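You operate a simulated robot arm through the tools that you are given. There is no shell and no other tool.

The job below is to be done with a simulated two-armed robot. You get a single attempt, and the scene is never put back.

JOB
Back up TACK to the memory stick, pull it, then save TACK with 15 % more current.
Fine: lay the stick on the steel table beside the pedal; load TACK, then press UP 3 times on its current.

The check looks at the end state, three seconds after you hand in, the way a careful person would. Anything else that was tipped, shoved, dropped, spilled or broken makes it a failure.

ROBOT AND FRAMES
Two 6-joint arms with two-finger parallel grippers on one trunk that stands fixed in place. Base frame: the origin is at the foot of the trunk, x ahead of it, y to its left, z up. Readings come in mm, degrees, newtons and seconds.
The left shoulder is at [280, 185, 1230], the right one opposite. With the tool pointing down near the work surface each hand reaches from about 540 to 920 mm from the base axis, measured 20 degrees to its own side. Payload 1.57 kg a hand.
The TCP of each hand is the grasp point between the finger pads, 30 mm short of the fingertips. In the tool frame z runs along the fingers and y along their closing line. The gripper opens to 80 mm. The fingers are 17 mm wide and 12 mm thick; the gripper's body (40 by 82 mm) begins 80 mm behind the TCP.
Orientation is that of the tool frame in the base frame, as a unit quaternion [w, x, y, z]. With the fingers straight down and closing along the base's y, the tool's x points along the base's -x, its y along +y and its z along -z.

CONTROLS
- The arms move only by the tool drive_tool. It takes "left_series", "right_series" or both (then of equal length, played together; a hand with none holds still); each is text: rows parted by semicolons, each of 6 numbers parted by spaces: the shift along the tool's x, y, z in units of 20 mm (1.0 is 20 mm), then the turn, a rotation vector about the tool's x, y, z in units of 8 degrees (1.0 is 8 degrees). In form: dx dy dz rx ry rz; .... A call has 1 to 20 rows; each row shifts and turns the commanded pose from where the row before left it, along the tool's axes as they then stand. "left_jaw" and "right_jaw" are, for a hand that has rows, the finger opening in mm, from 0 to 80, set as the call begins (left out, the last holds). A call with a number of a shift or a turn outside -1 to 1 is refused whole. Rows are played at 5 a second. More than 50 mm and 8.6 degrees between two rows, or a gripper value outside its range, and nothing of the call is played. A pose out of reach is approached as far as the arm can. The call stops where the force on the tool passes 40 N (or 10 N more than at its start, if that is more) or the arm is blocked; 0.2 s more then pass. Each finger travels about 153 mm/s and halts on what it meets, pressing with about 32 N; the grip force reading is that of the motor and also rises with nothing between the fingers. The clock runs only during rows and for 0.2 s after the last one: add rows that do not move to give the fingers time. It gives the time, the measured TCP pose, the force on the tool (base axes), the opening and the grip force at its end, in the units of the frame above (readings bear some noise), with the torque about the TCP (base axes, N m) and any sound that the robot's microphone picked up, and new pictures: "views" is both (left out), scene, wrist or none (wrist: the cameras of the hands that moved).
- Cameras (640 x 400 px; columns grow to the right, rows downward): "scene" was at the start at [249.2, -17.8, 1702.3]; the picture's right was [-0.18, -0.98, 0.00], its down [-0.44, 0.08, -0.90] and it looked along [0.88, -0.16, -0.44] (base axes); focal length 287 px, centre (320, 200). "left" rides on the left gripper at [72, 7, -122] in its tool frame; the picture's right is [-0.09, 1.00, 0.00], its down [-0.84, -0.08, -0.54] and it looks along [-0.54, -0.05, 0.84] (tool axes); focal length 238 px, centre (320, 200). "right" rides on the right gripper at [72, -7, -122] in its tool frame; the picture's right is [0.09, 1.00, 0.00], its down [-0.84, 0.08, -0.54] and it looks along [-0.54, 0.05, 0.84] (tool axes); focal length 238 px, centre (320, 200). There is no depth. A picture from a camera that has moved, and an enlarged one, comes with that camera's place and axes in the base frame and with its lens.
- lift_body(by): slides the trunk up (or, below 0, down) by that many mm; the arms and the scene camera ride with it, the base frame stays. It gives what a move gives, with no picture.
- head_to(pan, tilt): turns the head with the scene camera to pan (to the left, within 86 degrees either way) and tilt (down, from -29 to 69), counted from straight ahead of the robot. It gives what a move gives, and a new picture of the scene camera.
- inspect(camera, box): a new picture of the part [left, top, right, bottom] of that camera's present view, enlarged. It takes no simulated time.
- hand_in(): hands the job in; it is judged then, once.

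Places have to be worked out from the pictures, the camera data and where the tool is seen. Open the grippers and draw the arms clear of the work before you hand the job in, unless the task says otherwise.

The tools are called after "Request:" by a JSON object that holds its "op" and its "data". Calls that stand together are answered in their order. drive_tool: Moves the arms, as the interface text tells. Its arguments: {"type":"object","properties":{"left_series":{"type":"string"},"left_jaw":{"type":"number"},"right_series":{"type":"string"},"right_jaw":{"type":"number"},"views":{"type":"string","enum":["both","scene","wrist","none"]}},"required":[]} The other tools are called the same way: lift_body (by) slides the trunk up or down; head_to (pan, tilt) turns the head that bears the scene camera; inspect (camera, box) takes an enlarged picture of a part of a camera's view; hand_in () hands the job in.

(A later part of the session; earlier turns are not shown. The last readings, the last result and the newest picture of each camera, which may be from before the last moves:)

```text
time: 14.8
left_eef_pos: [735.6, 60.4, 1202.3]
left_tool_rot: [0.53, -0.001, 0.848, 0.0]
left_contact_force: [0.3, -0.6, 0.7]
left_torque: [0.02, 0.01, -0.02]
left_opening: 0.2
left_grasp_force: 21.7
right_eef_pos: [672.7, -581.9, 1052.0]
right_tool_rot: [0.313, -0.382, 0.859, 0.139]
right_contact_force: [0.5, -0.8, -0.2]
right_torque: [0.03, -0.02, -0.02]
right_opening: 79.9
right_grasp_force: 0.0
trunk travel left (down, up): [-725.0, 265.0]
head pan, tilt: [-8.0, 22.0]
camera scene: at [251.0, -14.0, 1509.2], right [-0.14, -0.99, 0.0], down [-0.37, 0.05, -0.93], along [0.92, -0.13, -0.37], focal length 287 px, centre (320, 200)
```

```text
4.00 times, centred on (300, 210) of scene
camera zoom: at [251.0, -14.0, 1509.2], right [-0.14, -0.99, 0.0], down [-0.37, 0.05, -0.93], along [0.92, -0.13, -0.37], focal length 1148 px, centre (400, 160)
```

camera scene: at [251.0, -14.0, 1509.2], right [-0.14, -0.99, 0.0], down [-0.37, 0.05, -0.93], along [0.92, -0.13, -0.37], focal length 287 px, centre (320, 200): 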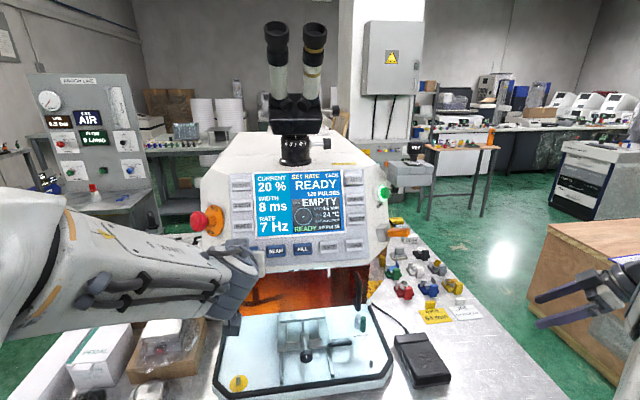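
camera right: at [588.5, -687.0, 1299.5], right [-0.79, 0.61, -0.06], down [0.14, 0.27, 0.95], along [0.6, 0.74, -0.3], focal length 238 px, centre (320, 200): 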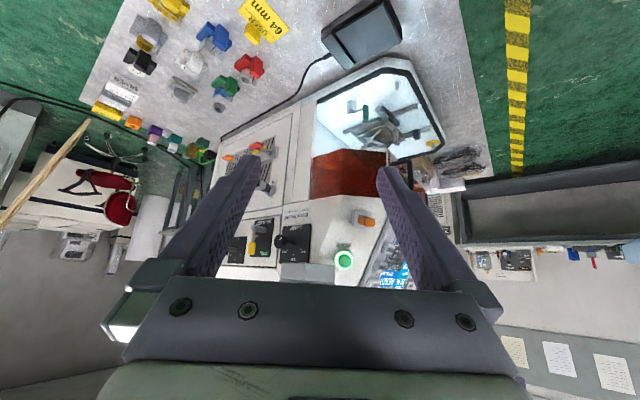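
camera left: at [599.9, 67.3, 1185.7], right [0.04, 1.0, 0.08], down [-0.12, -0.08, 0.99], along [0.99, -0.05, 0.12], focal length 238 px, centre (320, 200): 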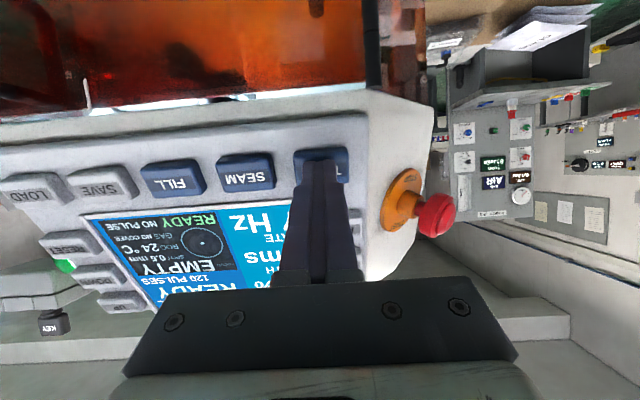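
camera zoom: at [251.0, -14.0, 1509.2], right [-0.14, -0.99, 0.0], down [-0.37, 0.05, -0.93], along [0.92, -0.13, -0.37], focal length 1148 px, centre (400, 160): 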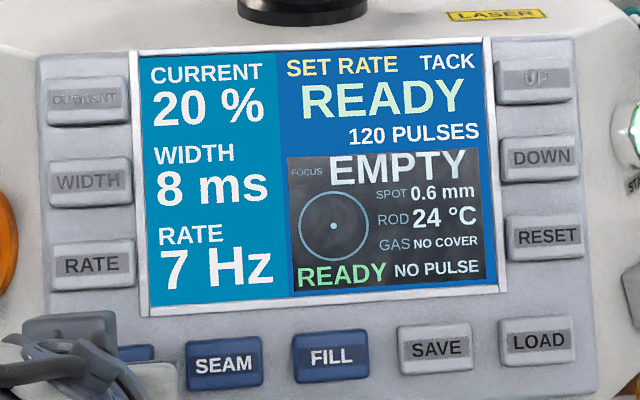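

The slot now reads TACK while the values remain those of FILL, so LOAD comes next. From this view the key row is: TACK y≈62, SEAM 6, FILL −51, SAVE −107, LOAD −164 (x≈775, z≈1185). I move the left hand in front of LOAD.

Request:
{"op": "drive_tool", "data": {"left_series": "-0.085 0 -0.6 0 0 0; 0 -0.935 0 0 0 0; 0 -0.935 0 0 0 0; 0 -0.935 0 0 0 0; 0 -0.935 0 0 0 0; 0 -0.935 0 0 0 0; 0 -0.935 0 0 0 0; 0 -0.935 0 0 0 0; 0 -0.935 0 0 0 0; 0 -0.935 0 0 0 0; 0 -0.935 0 0 0 0; 0 -0.935 0 0 0 0; 0 -0.935 0 0 0 0", "views": "both"}}

Request:
{"op": "inspect", "data": {"camera": "left", "box": [230, 90, 410, 230]}}

```text
time: 17.6
left_eef_pos: [725.0, -163.2, 1207.6]
left_tool_rot: [0.53, 0.0, 0.848, 0.0]
left_contact_force: [0.4, 1.0, 0.4]
left_torque: [0.03, 0.01, 0.0]
left_opening: 0.2
left_grasp_force: 21.3
right_eef_pos: [672.5, -582.8, 1051.2]
right_tool_rot: [0.312, -0.382, 0.858, 0.14]
right_contact_force: [-0.3, 0.3, 0.4]
right_torque: [-0.03, -0.02, 0.01]
right_opening: 80.0
right_grasp_force: 0.0
trunk travel left (down, up): [-725.0, 265.0]
head pan, tilt: [-8.0, 22.0]
camera scene: at [251.0, -13.9, 1509.2], right [-0.14, -0.99, 0.0], down [-0.37, 0.05, -0.93], along [0.92, -0.13, -0.37], focal length 287 px, centre (320, 200)
camera left: at [582.6, -157.5, 1194.9], right [0.04, 1.0, 0.08], down [-0.12, -0.08, 0.99], along [0.99, -0.05, 0.12], focal length 238 px, centre (320, 200)
```

scene: 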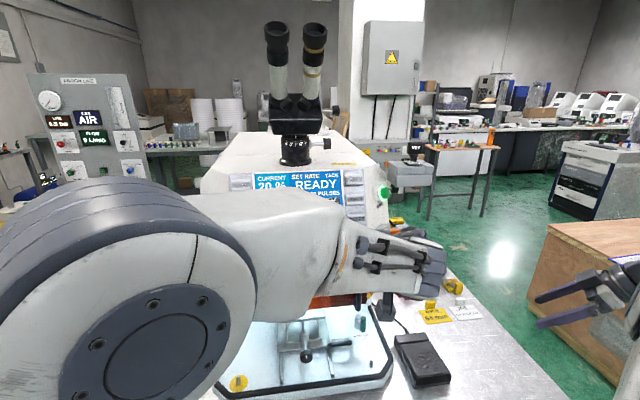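
left: 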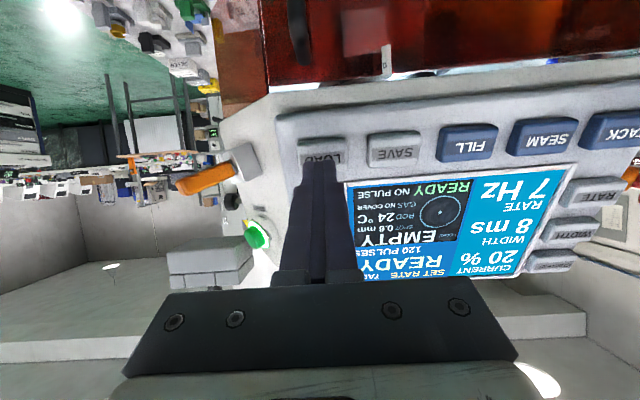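

```text
2.86 times, centred on (320, 160) of left
camera zoom: at [582.6, -157.5, 1194.9], right [0.04, 1.0, 0.08], down [-0.12, -0.08, 0.99], along [0.99, -0.05, 0.12], focal length 681 px, centre (320, 314)
```

zoom: 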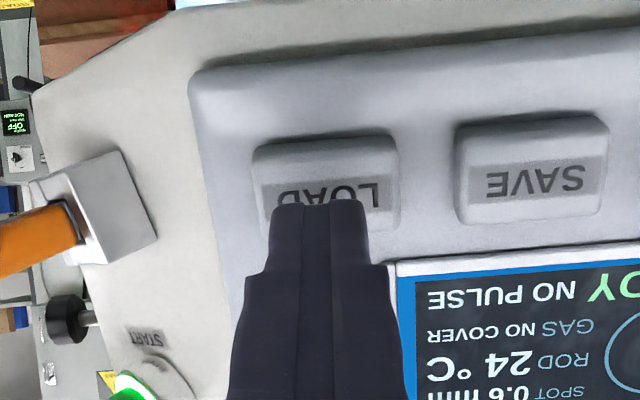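

The tips are centred on LOAD. I approach and press it in small steps.

Request:
{"op": "drive_tool", "data": {"left_series": "0 0 0.5 0 0 0; 0 0 0.4 0 0 0; 0 0 0.1 0 0 0; 0 0 0.1 0 0 0; 0 0 0.1 0 0 0; 0 0 0.1 0 0 0", "views": "none"}}

```text
time: 18.9
left_eef_pos: [747.4, -162.9, 1197.3]
left_tool_rot: [0.53, 0.001, 0.848, 0.0]
left_contact_force: [-1.4, 0.2, 0.6]
left_torque: [0.01, 0.03, 0.01]
left_opening: 0.0
left_grasp_force: 21.4
right_eef_pos: [672.4, -582.5, 1053.1]
right_tool_rot: [0.313, -0.382, 0.859, 0.138]
right_contact_force: [-0.4, -0.2, -0.4]
right_torque: [0.0, -0.01, 0.0]
right_opening: 79.9
right_grasp_force: 0.1
trunk travel left (down, up): [-725.0, 265.0]
head pan, tilt: [-8.0, 22.0]
heard: click
```

Click heard on LOAD. I back off and check the screen.

Request:
{"op": "drive_tool", "data": {"left_series": "0 0 -0.5 0 0 0; 0 0 -0.5 0 0 0", "views": "wrist"}}

Request:
{"op": "inspect", "data": {"camera": "left", "box": [330, 100, 600, 290]}}

Request:
{"op": "inspect", "data": {"camera": "scene", "box": [225, 160, 375, 260]}}

```text
time: 19.6
left_eef_pos: [730.8, -163.3, 1207.0]
left_tool_rot: [0.531, 0.0, 0.848, 0.001]
left_contact_force: [-0.1, 0.4, -0.6]
left_torque: [-0.02, 0.01, 0.0]
left_opening: 0.0
left_grasp_force: 20.6
right_eef_pos: [673.9, -583.2, 1052.4]
right_tool_rot: [0.312, -0.383, 0.859, 0.139]
right_contact_force: [-0.1, -0.4, 0.3]
right_torque: [-0.01, 0.03, 0.0]
right_opening: 80.0
right_grasp_force: 0.0
trunk travel left (down, up): [-725.0, 265.0]
head pan, tilt: [-8.0, 22.0]
camera left: at [587.6, -157.1, 1193.2], right [0.04, 1.0, 0.08], down [-0.12, -0.08, 0.99], along [0.99, -0.05, 0.12], focal length 238 px, centre (320, 200)
```

left: 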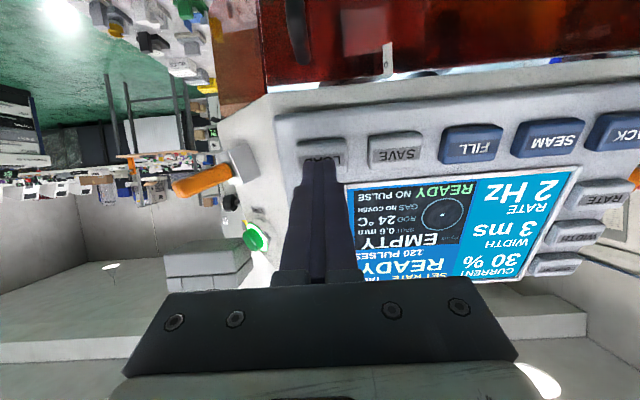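

```text
2.11 times, centred on (465, 195) of left
camera zoom: at [587.6, -157.1, 1193.2], right [0.04, 1.0, 0.08], down [-0.12, -0.08, 0.99], along [0.99, -0.05, 0.12], focal length 502 px, centre (15, 210)
```

zoom: 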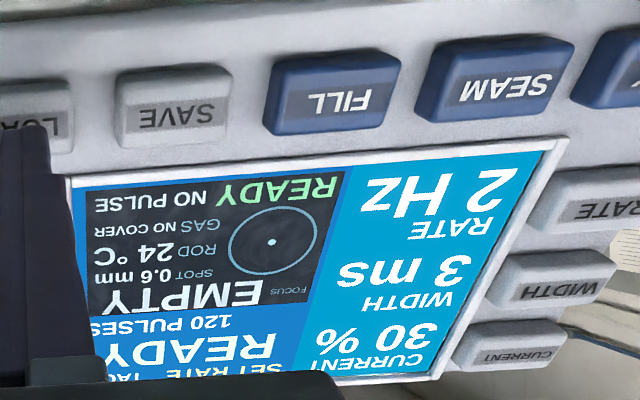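

```text
4.00 times, centred on (300, 210) of scene
camera zoom: at [251.0, -14.0, 1509.2], right [-0.14, -0.99, 0.0], down [-0.37, 0.05, -0.93], along [0.92, -0.13, -0.37], focal length 1148 px, centre (400, 160)
```

zoom: 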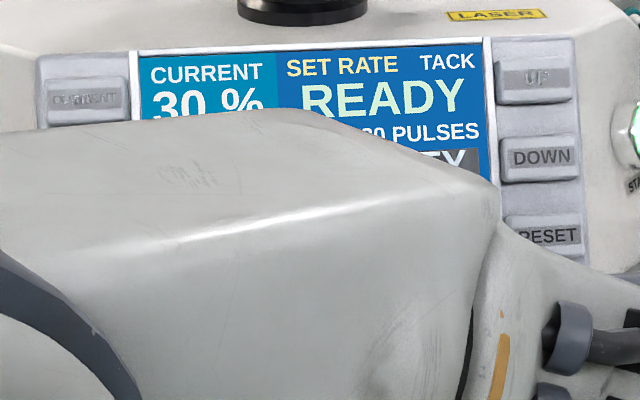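

TACK is loaded: 30 %, 3 ms, 2 Hz. Now with the stick still in I move over to SAVE (y≈−107) and press it to write TACK out.

Request:
{"op": "drive_tool", "data": {"left_series": "0 0.7 -0.2 0 0 0; 0 0.7 0 0 0 0; 0 0.7 0 0 0 0; 0 0.7 0 0 0 0; 0 0 0 0 0 0", "views": "wrist"}}

Request:
{"op": "inspect", "data": {"camera": "left", "box": [230, 90, 410, 230]}}

```text
time: 20.8
left_eef_pos: [726.1, -107.1, 1208.1]
left_tool_rot: [0.53, 0.001, 0.848, -0.001]
left_contact_force: [1.0, 0.8, -0.6]
left_torque: [0.04, 0.0, -0.03]
left_opening: 0.3
left_grasp_force: 21.3
right_eef_pos: [673.0, -582.9, 1052.2]
right_tool_rot: [0.312, -0.382, 0.859, 0.139]
right_contact_force: [-0.1, 0.1, 0.4]
right_torque: [-0.03, -0.02, 0.03]
right_opening: 79.9
right_grasp_force: 0.0
trunk travel left (down, up): [-725.0, 265.0]
head pan, tilt: [-8.0, 22.0]
camera left: at [584.2, -100.7, 1194.7], right [0.04, 1.0, 0.08], down [-0.12, -0.08, 0.99], along [0.99, -0.05, 0.12], focal length 238 px, centre (320, 200)
```

left: 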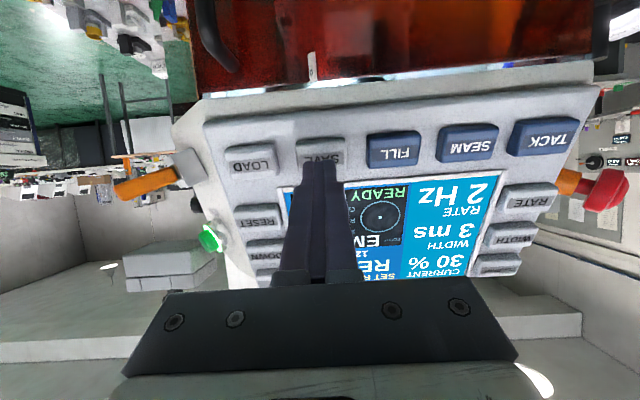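

```text
2.86 times, centred on (320, 160) of left
camera zoom: at [584.2, -100.7, 1194.7], right [0.04, 1.0, 0.08], down [-0.12, -0.08, 0.99], along [0.99, -0.05, 0.12], focal length 681 px, centre (320, 314)
```

zoom: 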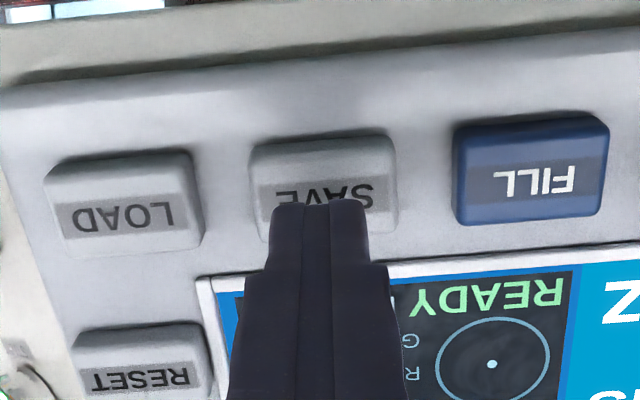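

The tips are centred on SAVE. I press it the same way.

Request:
{"op": "drive_tool", "data": {"left_series": "0 0 0.5 0 0 0; 0 0 0.4 0 0 0; 0 0 0.1 0 0 0; 0 0 0.1 0 0 0; 0 0 0.1 0 0 0; 0 0 0.1 0 0 0", "views": "wrist"}}

Request:
{"op": "inspect", "data": {"camera": "scene", "box": [225, 160, 375, 260]}}

```text
time: 22.1
left_eef_pos: [749.0, -107.9, 1195.8]
left_tool_rot: [0.53, 0.0, 0.848, 0.0]
left_contact_force: [-5.2, 1.6, 4.0]
left_torque: [0.02, -0.01, 0.01]
left_opening: 0.2
left_grasp_force: 21.2
right_eef_pos: [672.0, -582.5, 1051.5]
right_tool_rot: [0.313, -0.382, 0.858, 0.139]
right_contact_force: [0.1, 0.0, -1.2]
right_torque: [0.03, 0.02, 0.05]
right_opening: 80.3
right_grasp_force: 0.0
trunk travel left (down, up): [-725.0, 265.0]
head pan, tilt: [-8.0, 22.0]
heard: click
camera left: at [607.1, -101.4, 1183.8], right [0.04, 1.0, 0.08], down [-0.12, -0.08, 0.99], along [0.99, -0.05, 0.12], focal length 238 px, centre (320, 200)
```

left: 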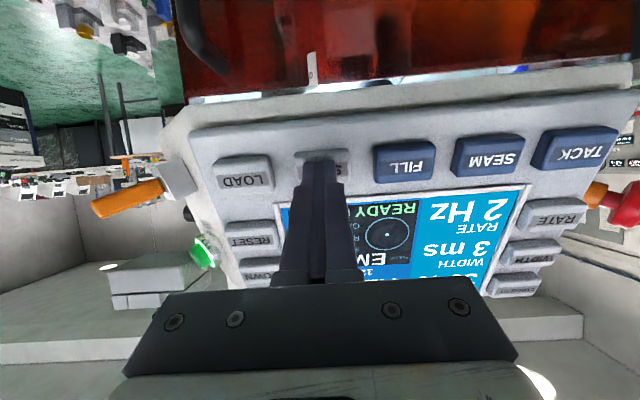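

```text
4.00 times, centred on (300, 210) of scene
camera zoom: at [250.4, -13.9, 1509.4], right [-0.14, -0.99, 0.0], down [-0.37, 0.05, -0.93], along [0.92, -0.13, -0.37], focal length 1148 px, centre (400, 160)
```

zoom: 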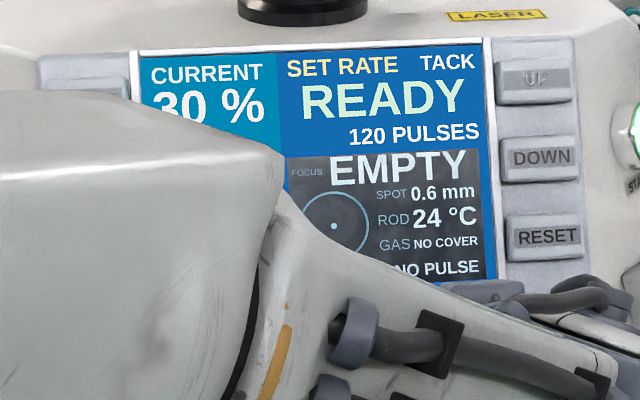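

Click heard; the visible part of the screen hasn't changed. I hold briefly, then back off and read the whole screen.

Request:
{"op": "drive_tool", "data": {"left_series": "0 0 0 0 0 0", "views": "none"}}

Request:
{"op": "inspect", "data": {"camera": "scene", "box": [225, 160, 375, 260]}}

Request:
{"op": "drive_tool", "data": {"left_series": "0 0 -0.5 0 0 0; 0 0 -0.5 0 0 0; 0.8 0 -0.8 0 0 0; 0.8 0 -0.8 0 0 0; 0 0 0 0 0 0", "views": "wrist"}}

Request:
{"op": "inspect", "data": {"camera": "scene", "box": [225, 160, 375, 260]}}

Request:
{"op": "inspect", "data": {"camera": "left", "box": [240, 100, 560, 290]}}

```text
time: 22.6
left_eef_pos: [749.5, -108.4, 1197.1]
left_tool_rot: [0.53, 0.001, 0.848, -0.001]
left_contact_force: [-6.4, 1.0, 3.8]
left_torque: [-0.04, 0.01, 0.05]
left_opening: 0.0
left_grasp_force: 21.8
right_eef_pos: [673.7, -584.0, 1052.1]
right_tool_rot: [0.312, -0.382, 0.859, 0.139]
right_contact_force: [0.2, 0.2, -0.9]
right_torque: [0.02, 0.02, -0.02]
right_opening: 80.0
right_grasp_force: 0.1
trunk travel left (down, up): [-725.0, 265.0]
head pan, tilt: [-8.0, 22.0]
```

```text
4.00 times, centred on (300, 210) of scene
camera zoom: at [250.4, -13.9, 1509.4], right [-0.14, -0.99, 0.0], down [-0.37, 0.05, -0.93], along [0.92, -0.13, -0.37], focal length 1148 px, centre (400, 160)
```

zoom: 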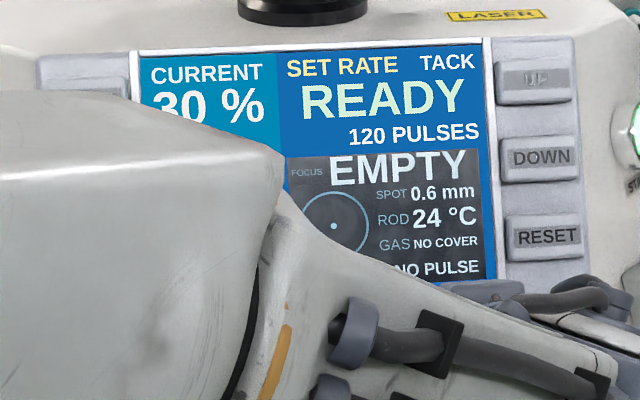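

```text
time: 23.8
left_eef_pos: [688.0, -108.3, 1191.7]
left_tool_rot: [0.53, 0.0, 0.848, 0.0]
left_contact_force: [0.0, 0.1, -0.4]
left_torque: [0.01, 0.01, 0.01]
left_opening: 0.2
left_grasp_force: 21.4
right_eef_pos: [673.2, -582.6, 1051.8]
right_tool_rot: [0.312, -0.383, 0.858, 0.139]
right_contact_force: [0.1, 0.5, -0.1]
right_torque: [0.03, 0.0, -0.03]
right_opening: 80.1
right_grasp_force: 0.1
trunk travel left (down, up): [-725.0, 265.0]
head pan, tilt: [-8.0, 22.0]
camera left: at [546.7, -101.6, 1177.3], right [0.04, 1.0, 0.08], down [-0.12, -0.08, 0.99], along [0.99, -0.05, 0.12], focal length 238 px, centre (320, 200)
```

left: 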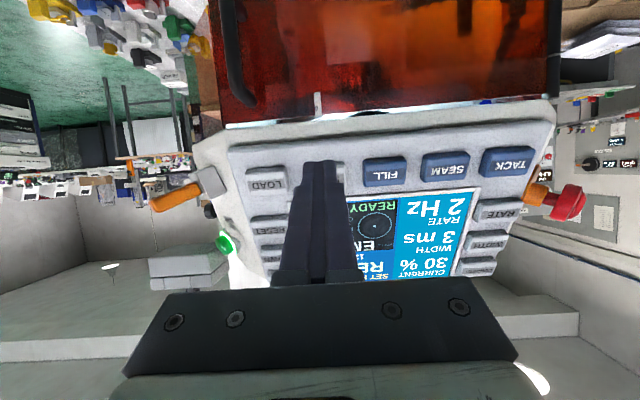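

```text
4.00 times, centred on (300, 210) of scene
camera zoom: at [250.9, -14.0, 1509.3], right [-0.14, -0.99, 0.0], down [-0.37, 0.05, -0.93], along [0.92, -0.13, -0.37], focal length 1148 px, centre (400, 160)
```

zoom: 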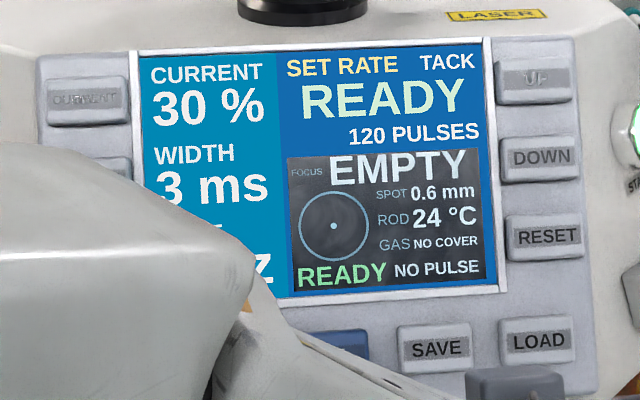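

```text
2.00 times, centred on (400, 195) of left
camera zoom: at [546.7, -101.6, 1177.3], right [0.04, 1.0, 0.08], down [-0.12, -0.08, 0.99], along [0.99, -0.05, 0.12], focal length 477 px, centre (160, 210)
```

zoom: 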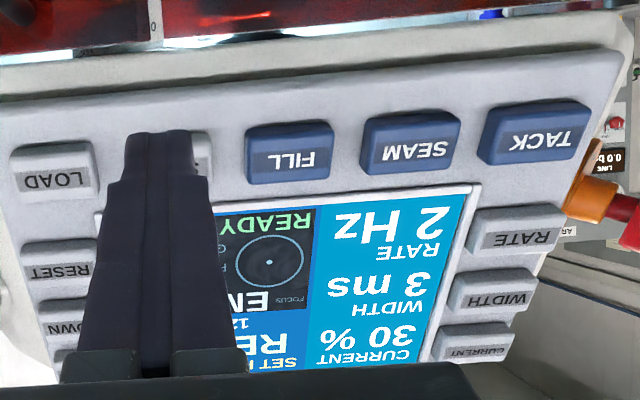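

SAVE gave its click but the display has no explicit confirmation (slot TACK, 30 % / 3 ms / 2 Hz). I park the left hand in front of CURRENT for later and then study the orange stick closely before pulling it.

Request:
{"op": "drive_tool", "data": {"left_series": "-0.87 0.88 0.038 0 0 0; -0.87 0.88 0.038 0 0 0; -0.87 0.88 0.038 0 0 0; -0.87 0.88 0.038 0 0 0; -0.87 0.88 0.038 0 0 0; -0.87 0.88 0.038 0 0 0; -0.87 0.88 0.038 0 0 0; -0.87 0.88 0.038 0 0 0; -0.87 0.88 0.038 0 0 0; -0.87 0.88 0.038 0 0 0; 0 0 0 0 0 0", "views": "both"}}

Request:
{"op": "inspect", "data": {"camera": "scene", "box": [355, 180, 415, 250]}}

Request:
{"op": "inspect", "data": {"camera": "scene", "box": [225, 160, 375, 260]}}

```text
time: 26.1
left_eef_pos: [772.7, 68.8, 1343.1]
left_tool_rot: [0.53, 0.001, 0.848, -0.001]
left_contact_force: [0.4, 0.1, -0.7]
left_torque: [0.02, 0.07, -0.01]
left_opening: 0.0
left_grasp_force: 21.6
right_eef_pos: [672.6, -581.9, 1051.8]
right_tool_rot: [0.312, -0.382, 0.859, 0.138]
right_contact_force: [0.6, -0.5, -0.1]
right_torque: [-0.01, -0.01, 0.0]
right_opening: 80.0
right_grasp_force: 0.1
trunk travel left (down, up): [-725.0, 265.0]
head pan, tilt: [-8.0, 22.0]
camera scene: at [250.9, -13.9, 1509.2], right [-0.14, -0.99, 0.0], down [-0.37, 0.05, -0.93], along [0.92, -0.13, -0.37], focal length 287 px, centre (320, 200)
camera left: at [630.9, 75.3, 1330.7], right [0.04, 1.0, 0.08], down [-0.12, -0.08, 0.99], along [0.99, -0.05, 0.12], focal length 238 px, centre (320, 200)
```

scene: 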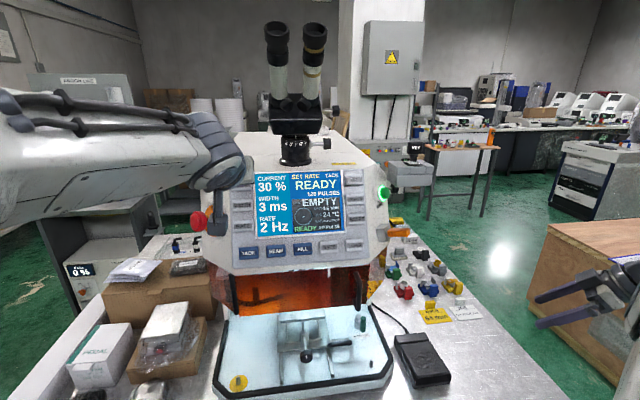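
left: 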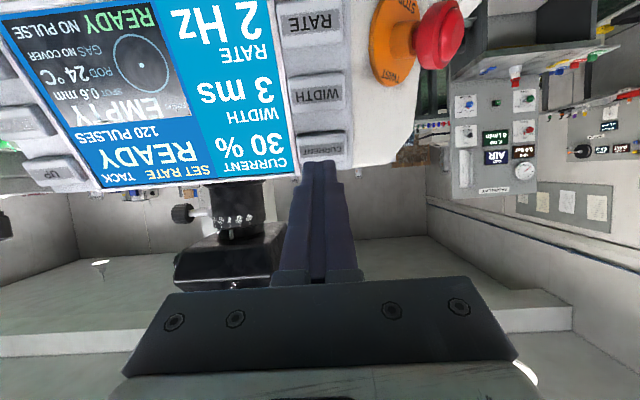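

```text
5.71 times, centred on (385, 215) of scene
camera zoom: at [250.9, -13.9, 1509.2], right [-0.14, -0.99, 0.0], down [-0.37, 0.05, -0.93], along [0.92, -0.13, -0.37], focal length 1639 px, centre (-51, 114)
```

zoom: 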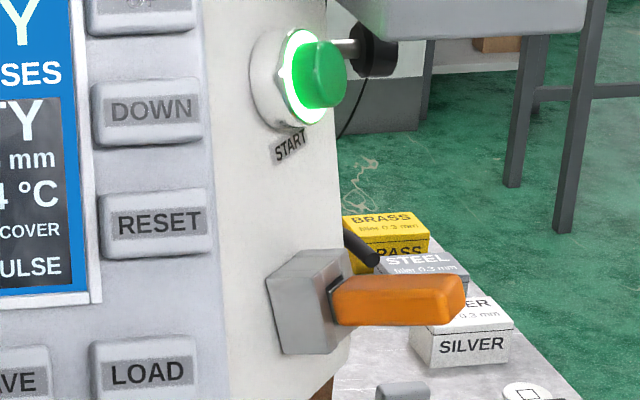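

```text
4.00 times, centred on (300, 210) of scene
camera zoom: at [250.9, -13.9, 1509.2], right [-0.14, -0.99, 0.0], down [-0.37, 0.05, -0.93], along [0.92, -0.13, -0.37], focal length 1148 px, centre (400, 160)
```

zoom: 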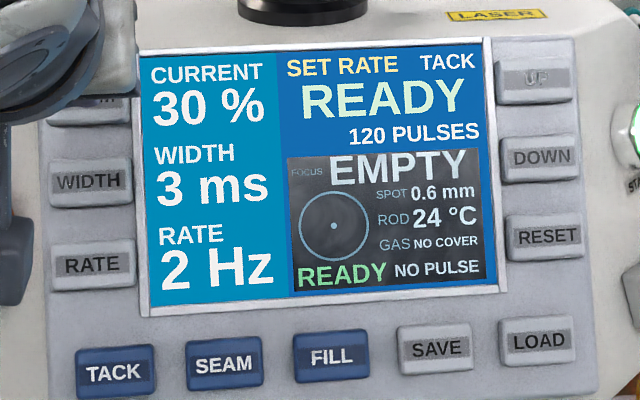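

The orange stick clearly sits in a recessed grey port. I raise the right hand and tilt it up so its camera looks at the stick, staying about 200 mm away.

Request:
{"op": "drive_tool", "data": {"right_series": "-0.743 0 -0.885 0 0 0; -0.743 0 -0.885 0 0 0; -0.743 0 -0.885 0 0 0; -0.743 0 -0.885 0 0 0; -0.743 0 -0.885 0 0 0; -0.743 0 -0.885 0 0 0; -0.743 0 -0.885 0 0 0; -0.743 0 -0.885 0 0 0; -0.743 0 -0.885 0 0 0; 0 0 0 0 -1 0; 0 0 0 0 -1 0; 0 0 0 0 -1 0; 0 0 0 0 0 0", "right_jaw": 80, "views": "both"}}

```text
time: 28.9
left_eef_pos: [773.7, 69.3, 1343.3]
left_tool_rot: [0.53, 0.0, 0.848, 0.0]
left_contact_force: [0.3, 0.4, 0.1]
left_torque: [-0.01, -0.02, -0.01]
left_opening: 0.1
left_grasp_force: 21.0
right_eef_pos: [654.0, -552.4, 1244.1]
right_tool_rot: [0.485, -0.345, 0.774, 0.216]
right_contact_force: [-0.2, 0.2, -0.4]
right_torque: [0.0, 0.02, 0.0]
right_opening: 79.9
right_grasp_force: 0.0
right hand out of reach, approached as far as the arm can: row 6, 7, 8, 9
trunk travel left (down, up): [-725.0, 265.0]
head pan, tilt: [-8.0, 22.0]
camera scene: at [250.9, -14.0, 1509.3], right [-0.14, -0.99, 0.0], down [-0.37, 0.05, -0.93], along [0.92, -0.13, -0.37], focal length 287 px, centre (320, 200)
camera right: at [563.9, -662.6, 1235.2], right [-0.77, 0.64, -0.08], down [-0.14, -0.04, 0.99], along [0.63, 0.77, 0.12], focal length 238 px, centre (320, 200)
```

scene: 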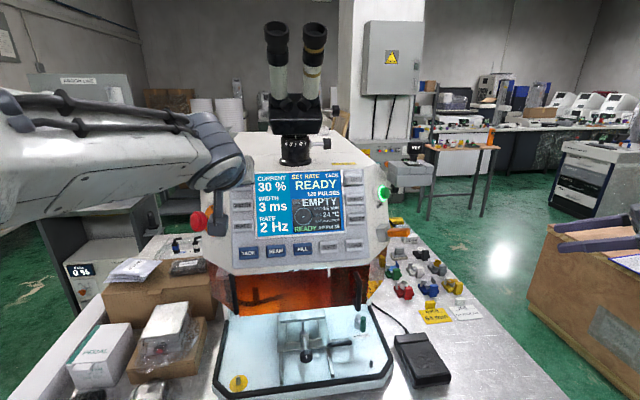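
right: 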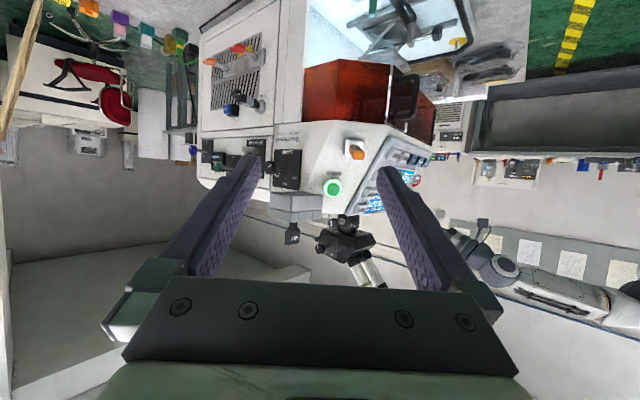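

The right arm hit its outer reach briefly but now holds at (654,-552,1244) facing the chamfer. I bring it in to about (707,-380,1260) for a close view of the stick.

Request:
{"op": "drive_tool", "data": {"right_series": "-0.537 0.473 0.874 0 0 0; -0.537 0.473 0.874 0 0 0; -0.537 0.473 0.874 0 0 0; -0.537 0.473 0.874 0 0 0; -0.537 0.473 0.874 0 0 0; -0.537 0.473 0.874 0 0 0; -0.537 0.473 0.874 0 0 0; -0.537 0.473 0.874 0 0 0; 0 0 0 0 0 0", "views": "both"}}

Request:
{"op": "inspect", "data": {"camera": "right", "box": [240, 60, 440, 220]}}

```text
time: 30.9
left_eef_pos: [772.7, 69.1, 1343.2]
left_tool_rot: [0.53, 0.0, 0.848, 0.0]
left_contact_force: [1.3, 0.3, 1.0]
left_torque: [-0.05, 0.01, 0.02]
left_opening: 0.1
left_grasp_force: 21.1
right_eef_pos: [707.3, -379.7, 1260.7]
right_tool_rot: [0.485, -0.345, 0.774, 0.216]
right_contact_force: [0.5, 0.3, -0.2]
right_torque: [-0.03, 0.01, 0.02]
right_opening: 79.8
right_grasp_force: 0.1
trunk travel left (down, up): [-725.0, 265.0]
head pan, tilt: [-8.0, 22.0]
camera scene: at [250.9, -13.8, 1509.3], right [-0.14, -0.99, 0.0], down [-0.37, 0.05, -0.93], along [0.92, -0.13, -0.37], focal length 287 px, centre (320, 200)
camera right: at [617.4, -490.0, 1250.9], right [-0.77, 0.64, -0.08], down [-0.14, -0.04, 0.99], along [0.63, 0.77, 0.12], focal length 238 px, centre (320, 200)
```

scene: 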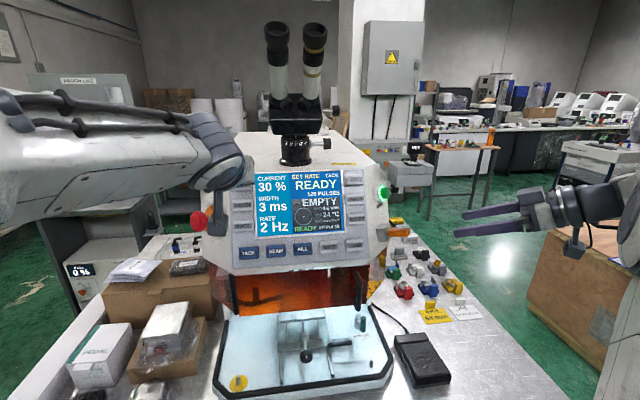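
right: 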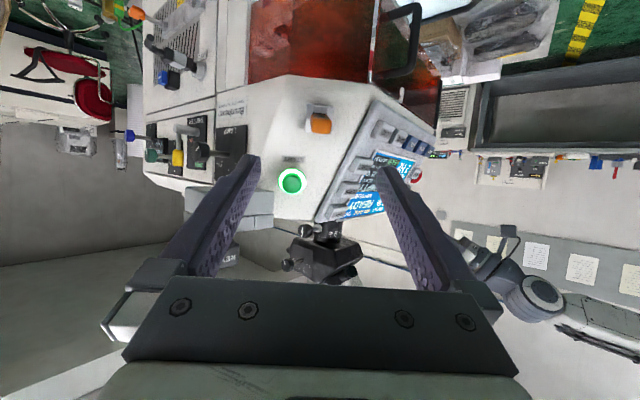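

```text
2.50 times, centred on (340, 140) of right
camera zoom: at [617.4, -490.0, 1250.9], right [-0.77, 0.64, -0.08], down [-0.14, -0.04, 0.99], along [0.63, 0.77, 0.12], focal length 596 px, centre (270, 350)
```

zoom: 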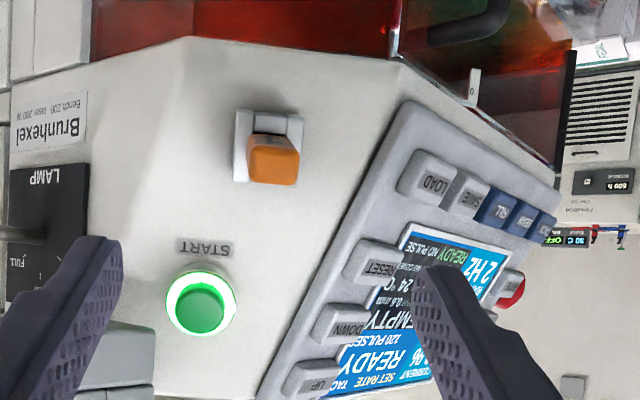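

Request:
{"op": "inspect", "data": {"camera": "right", "box": [295, 90, 360, 145]}}

Request:
{"op": "inspect", "data": {"camera": "right", "box": [100, 20, 250, 180]}}

```text
7.27 times, centred on (328, 118) of right
camera zoom: at [617.4, -490.0, 1250.9], right [-0.77, 0.64, -0.08], down [-0.14, -0.04, 0.99], along [0.63, 0.77, 0.12], focal length 1734 px, centre (266, 800)
```

zoom: 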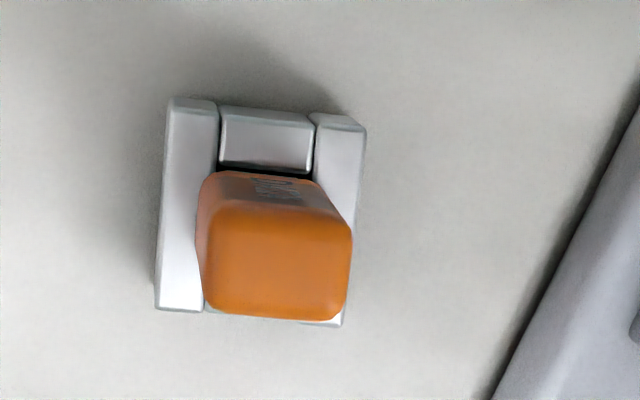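

```text
2.50 times, centred on (175, 100) of right
camera zoom: at [617.4, -490.0, 1250.9], right [-0.77, 0.64, -0.08], down [-0.14, -0.04, 0.99], along [0.63, 0.77, 0.12], focal length 596 px, centre (682, 450)
```

zoom: 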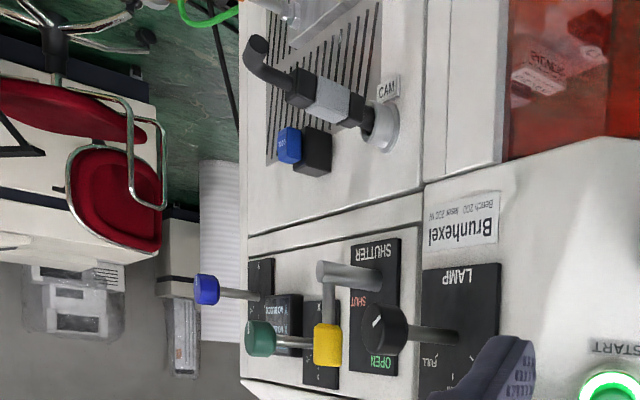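

The stick is seen almost end-on, with some text on one side; there's also a blue plug in a black socket near CAM. I enlarge both to be sure which is the memory stick.

Request:
{"op": "inspect", "data": {"camera": "right", "box": [155, 30, 185, 60]}}

Request:
{"op": "inspect", "data": {"camera": "right", "box": [155, 60, 185, 80]}}

Request:
{"op": "inspect", "data": {"camera": "right", "box": [315, 103, 335, 116]}}

```text
13.33 times, centred on (170, 45) of right
camera zoom: at [617.4, -490.0, 1250.9], right [-0.77, 0.64, -0.08], down [-0.14, -0.04, 0.99], along [0.63, 0.77, 0.12], focal length 3178 px, centre (2320, 2267)
```

zoom: 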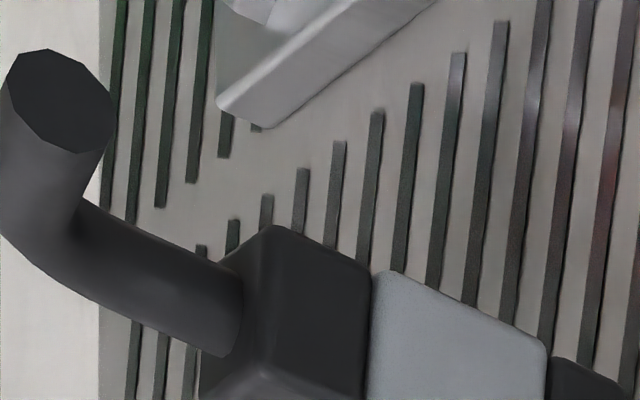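

```text
16.00 times, centred on (170, 70) of right
camera zoom: at [617.4, -490.0, 1250.9], right [-0.77, 0.64, -0.08], down [-0.14, -0.04, 0.99], along [0.63, 0.77, 0.12], focal length 3814 px, centre (2720, 2280)
```

zoom: 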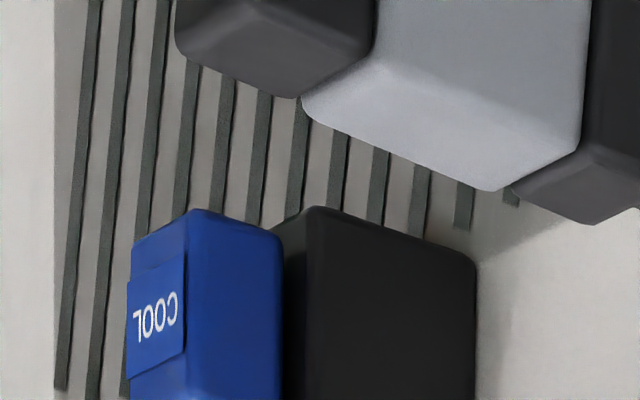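

```text
16.00 times, centred on (325, 110) of right
camera zoom: at [617.4, -490.0, 1250.9], right [-0.77, 0.64, -0.08], down [-0.14, -0.04, 0.99], along [0.63, 0.77, 0.12], focal length 3814 px, centre (240, 1648)
```

zoom: 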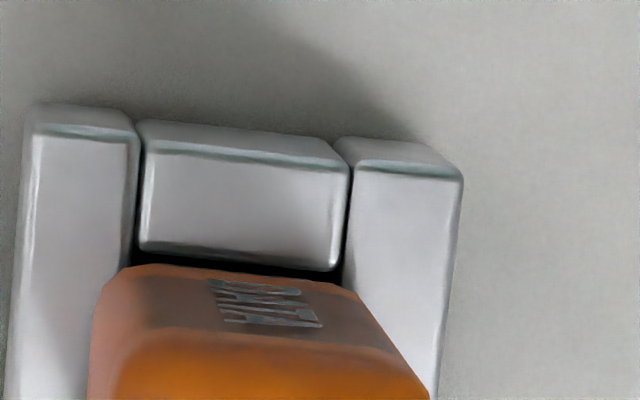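

The blue one is labelled COOL; the orange one carries "DATA"-like lettering, so it's the stick. Triangulating: root ≈ (821,-255,1186), tip ≈ (786,-292,1202), axis ≈ (-0.66,-0.69,0.30), section ~20×14 mm with the wide side along my closing line. I align (φ≈72°, ψ≈46.6°) and move to a pre-grasp 20 mm off the tip with 44 mm opening.

Request:
{"op": "drive_tool", "data": {"right_series": "0 0 0 0.157 -1 0.077; 0.2 0.033 0.8 0 0 0; 0.2 0.033 0.8 0 0 0; 0.2 0.033 0.8 0 0 0; 0.2 0.033 0.8 0 0 0; 0.2 0.033 0.8 0 0 0; 0 0 0 0 0 0", "right_jaw": 44, "views": "both"}}

Request:
{"op": "inspect", "data": {"camera": "right", "box": [240, 80, 400, 200]}}

Request:
{"op": "inspect", "data": {"camera": "scene", "box": [355, 180, 475, 260]}}

```text
time: 32.5
left_eef_pos: [773.5, 67.0, 1344.0]
left_tool_rot: [0.531, 0.0, 0.848, 0.0]
left_contact_force: [1.0, -0.1, -0.7]
left_torque: [-0.04, 0.0, -0.06]
left_opening: 0.0
left_grasp_force: 22.0
right_eef_pos: [753.3, -328.0, 1216.6]
right_tool_rot: [0.539, -0.32, 0.743, 0.233]
right_contact_force: [1.1, -1.0, -0.1]
right_torque: [0.02, 0.0, 0.0]
right_opening: 43.9
right_grasp_force: 0.0
trunk travel left (down, up): [-725.0, 265.0]
head pan, tilt: [-8.0, 22.0]
camera scene: at [251.0, -13.9, 1509.2], right [-0.14, -0.99, 0.0], down [-0.37, 0.05, -0.93], along [0.92, -0.13, -0.37], focal length 287 px, centre (320, 200)
camera right: at [662.2, -432.6, 1187.2], right [-0.74, 0.66, -0.09], down [-0.23, -0.13, 0.96], along [0.63, 0.74, 0.25], focal length 238 px, centre (320, 200)
```

scene: 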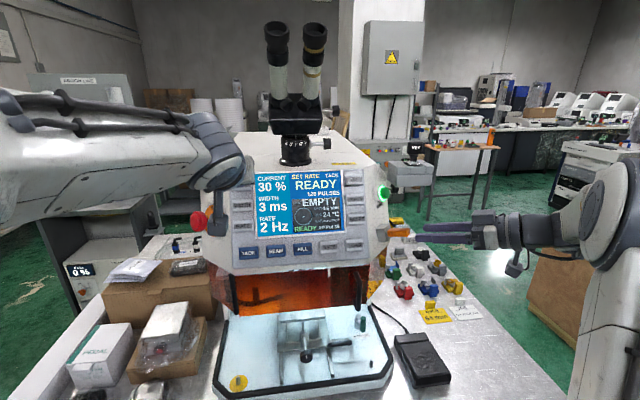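
right: 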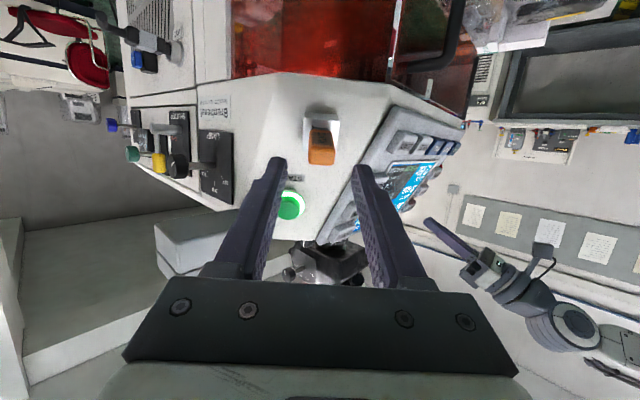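

```text
3.33 times, centred on (320, 140) of right
camera zoom: at [662.2, -432.6, 1187.2], right [-0.74, 0.66, -0.09], down [-0.23, -0.13, 0.96], along [0.63, 0.74, 0.25], focal length 794 px, centre (320, 400)
```

zoom: 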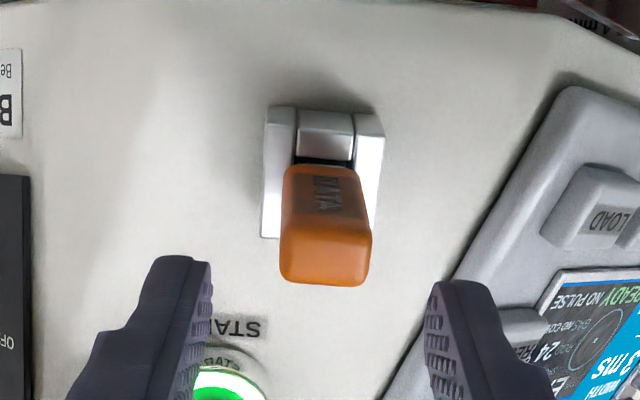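

```text
5.00 times, centred on (415, 220) of scene
camera zoom: at [251.0, -13.9, 1509.2], right [-0.14, -0.99, 0.0], down [-0.37, 0.05, -0.93], along [0.92, -0.13, -0.37], focal length 1434 px, centre (-155, 100)
```

zoom: 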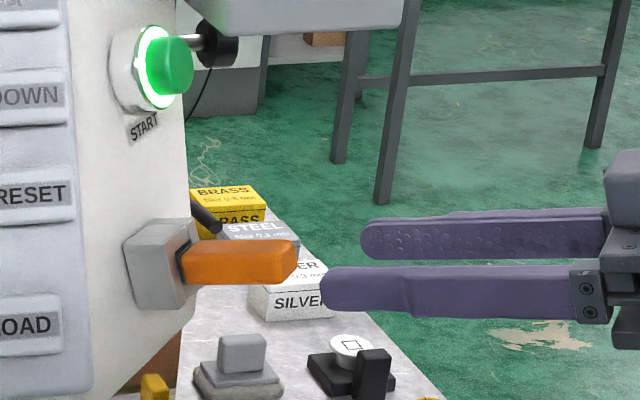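

The lettering reads "DATA" – this is the memory stick, and its axis lies within 2 mm of the tool axis. I advance 70 mm so the pads straddle it, fingertips ~4 mm short of the port.

Request:
{"op": "drive_tool", "data": {"right_series": "-0.018 0.015 0.875 0 0 0; -0.018 0.015 0.875 0 0 0; -0.018 0.015 0.875 0 0 0; -0.018 0.015 0.875 0 0 0; 0 0 0 0 0 0", "right_jaw": 44, "views": "both"}}

Request:
{"op": "inspect", "data": {"camera": "right", "box": [240, 80, 400, 200]}}

Request:
{"op": "inspect", "data": {"camera": "scene", "box": [355, 180, 475, 260]}}

```text
time: 33.8
left_eef_pos: [773.6, 68.6, 1343.3]
left_tool_rot: [0.53, -0.001, 0.848, 0.001]
left_contact_force: [0.2, 0.4, -0.2]
left_torque: [0.0, -0.02, 0.03]
left_opening: 0.0
left_grasp_force: 21.1
right_eef_pos: [797.0, -277.8, 1196.5]
right_tool_rot: [0.539, -0.319, 0.744, 0.233]
right_contact_force: [1.1, -0.1, 0.2]
right_torque: [0.01, -0.03, 0.04]
right_opening: 44.0
right_grasp_force: 0.0
trunk travel left (down, up): [-725.0, 265.0]
head pan, tilt: [-8.0, 22.0]
camera scene: at [251.0, -13.9, 1509.2], right [-0.14, -0.99, 0.0], down [-0.37, 0.05, -0.93], along [0.92, -0.13, -0.37], focal length 287 px, centre (320, 200)
camera right: at [707.5, -383.3, 1167.0], right [-0.74, 0.66, -0.09], down [-0.23, -0.13, 0.96], along [0.63, 0.74, 0.25], focal length 238 px, centre (320, 200)
```

scene: 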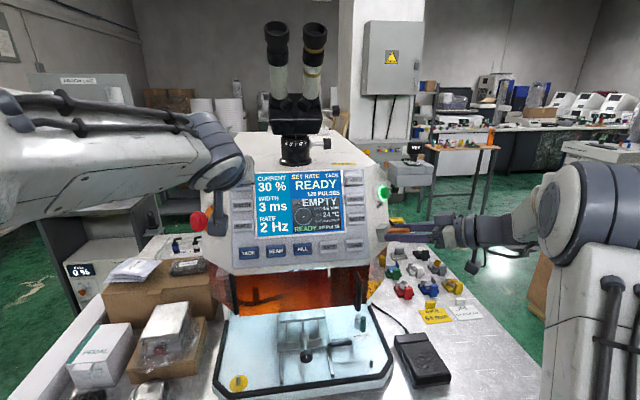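
right: 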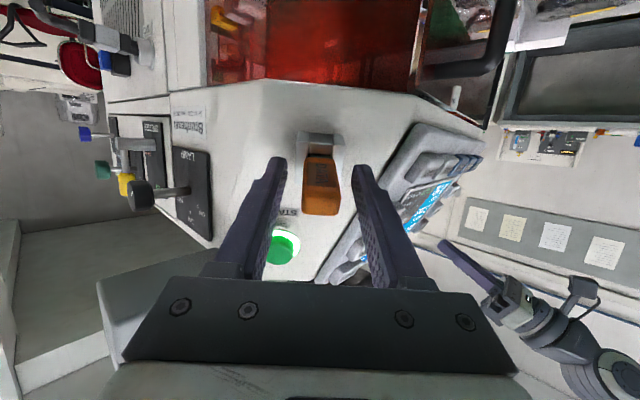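

```text
3.33 times, centred on (320, 140) of right
camera zoom: at [707.5, -383.3, 1167.0], right [-0.74, 0.66, -0.09], down [-0.23, -0.13, 0.96], along [0.63, 0.74, 0.25], focal length 794 px, centre (320, 400)
```

zoom: 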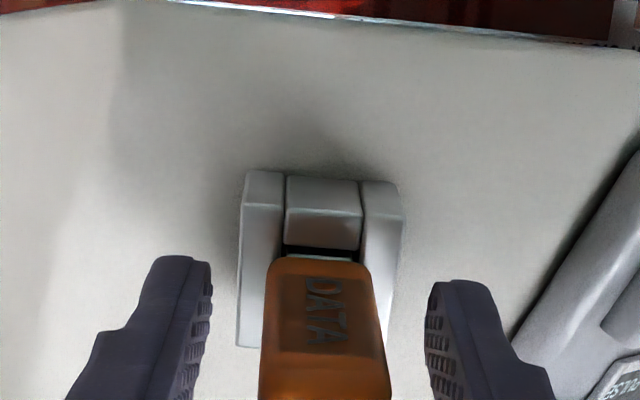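

```text
5.00 times, centred on (415, 220) of scene
camera zoom: at [251.0, -13.9, 1509.2], right [-0.14, -0.99, 0.0], down [-0.37, 0.05, -0.93], along [0.92, -0.13, -0.37], focal length 1434 px, centre (-155, 100)
```

zoom: 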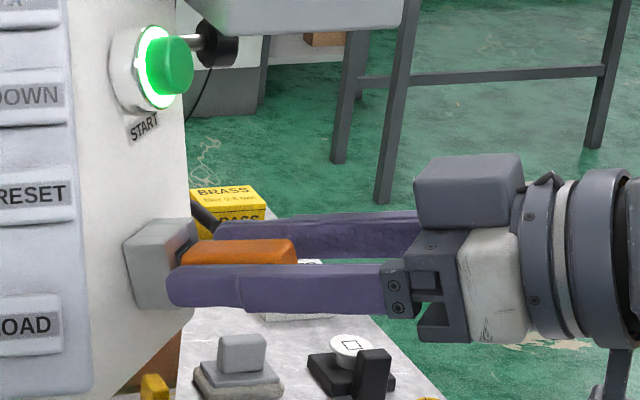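

The stick is centred between the pads. I close the right gripper on it.

Request:
{"op": "drive_tool", "data": {"right_series": "0 0 0 0 0 0; 0 0 0 0 0 0; 0 0 0 0 0 0", "right_jaw": 0, "views": "wrist"}}

Request:
{"op": "inspect", "data": {"camera": "right", "box": [240, 80, 400, 200]}}

```text
time: 34.5
left_eef_pos: [773.4, 69.9, 1344.8]
left_tool_rot: [0.529, 0.0, 0.849, 0.0]
left_contact_force: [-0.6, -1.0, -0.1]
left_torque: [-0.01, 0.0, -0.01]
left_opening: 0.1
left_grasp_force: 20.8
right_eef_pos: [798.8, -278.9, 1196.3]
right_tool_rot: [0.54, -0.319, 0.743, 0.233]
right_contact_force: [2.2, -1.5, -0.9]
right_torque: [0.04, -0.02, -0.12]
right_opening: 20.8
right_grasp_force: 32.0
trunk travel left (down, up): [-725.0, 265.0]
head pan, tilt: [-8.0, 22.0]
camera right: at [707.5, -383.6, 1167.0], right [-0.74, 0.66, -0.09], down [-0.23, -0.13, 0.96], along [0.63, 0.74, 0.25], focal length 238 px, centre (320, 200)
```

right: 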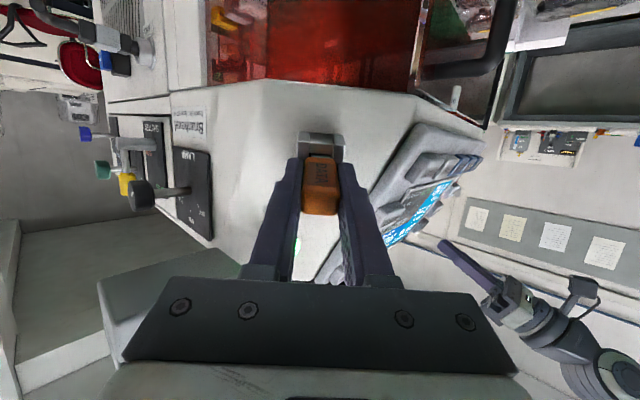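

```text
3.33 times, centred on (320, 140) of right
camera zoom: at [707.5, -383.6, 1167.0], right [-0.74, 0.66, -0.09], down [-0.23, -0.13, 0.96], along [0.63, 0.74, 0.25], focal length 794 px, centre (320, 400)
```

zoom: 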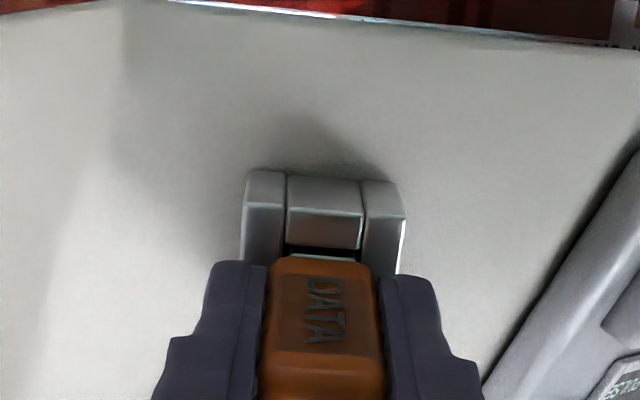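

Firm grip (20.8 mm, 32 N). I pull straight back along the stick's axis, slowly at first.

Request:
{"op": "drive_tool", "data": {"right_series": "0 0 -0.15 0 0 0; 0 0 -0.15 0 0 0; 0 0 -0.2 0 0 0; 0 0 -0.25 0 0 0; 0 0 -0.25 0 0 0; 0 0 0 0 0 0", "right_jaw": 0, "views": "wrist"}}

Request:
{"op": "inspect", "data": {"camera": "right", "box": [240, 80, 400, 200]}}

```text
time: 36.0
left_eef_pos: [774.1, 67.9, 1343.2]
left_tool_rot: [0.529, 0.0, 0.848, 0.0]
left_contact_force: [-0.3, 1.0, -0.8]
left_torque: [-0.04, 0.01, 0.01]
left_opening: 0.1
left_grasp_force: 22.1
right_eef_pos: [783.3, -291.8, 1203.5]
right_tool_rot: [0.54, -0.319, 0.744, 0.232]
right_contact_force: [-0.1, 0.1, 0.1]
right_torque: [-0.01, -0.02, -0.02]
right_opening: 21.2
right_grasp_force: 32.1
trunk travel left (down, up): [-725.0, 265.0]
head pan, tilt: [-8.0, 22.0]
camera right: at [694.1, -396.7, 1173.5], right [-0.74, 0.66, -0.09], down [-0.23, -0.13, 0.96], along [0.63, 0.74, 0.25], focal length 238 px, centre (320, 200)
```

right: 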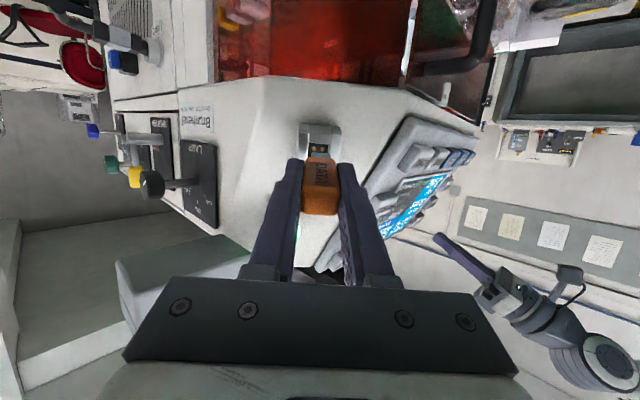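

```text
3.33 times, centred on (320, 140) of right
camera zoom: at [694.1, -396.7, 1173.5], right [-0.74, 0.66, -0.09], down [-0.23, -0.13, 0.96], along [0.63, 0.74, 0.25], focal length 794 px, centre (320, 400)
```

zoom: 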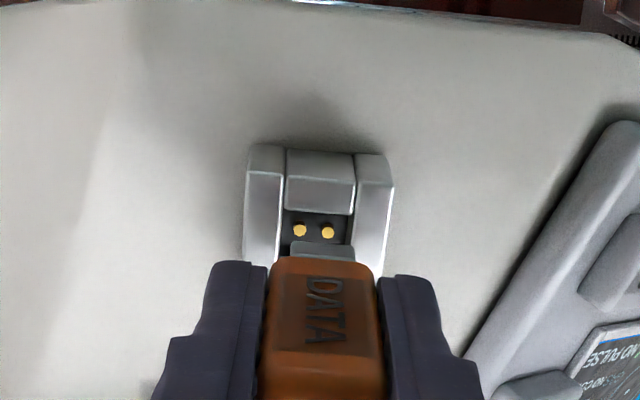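

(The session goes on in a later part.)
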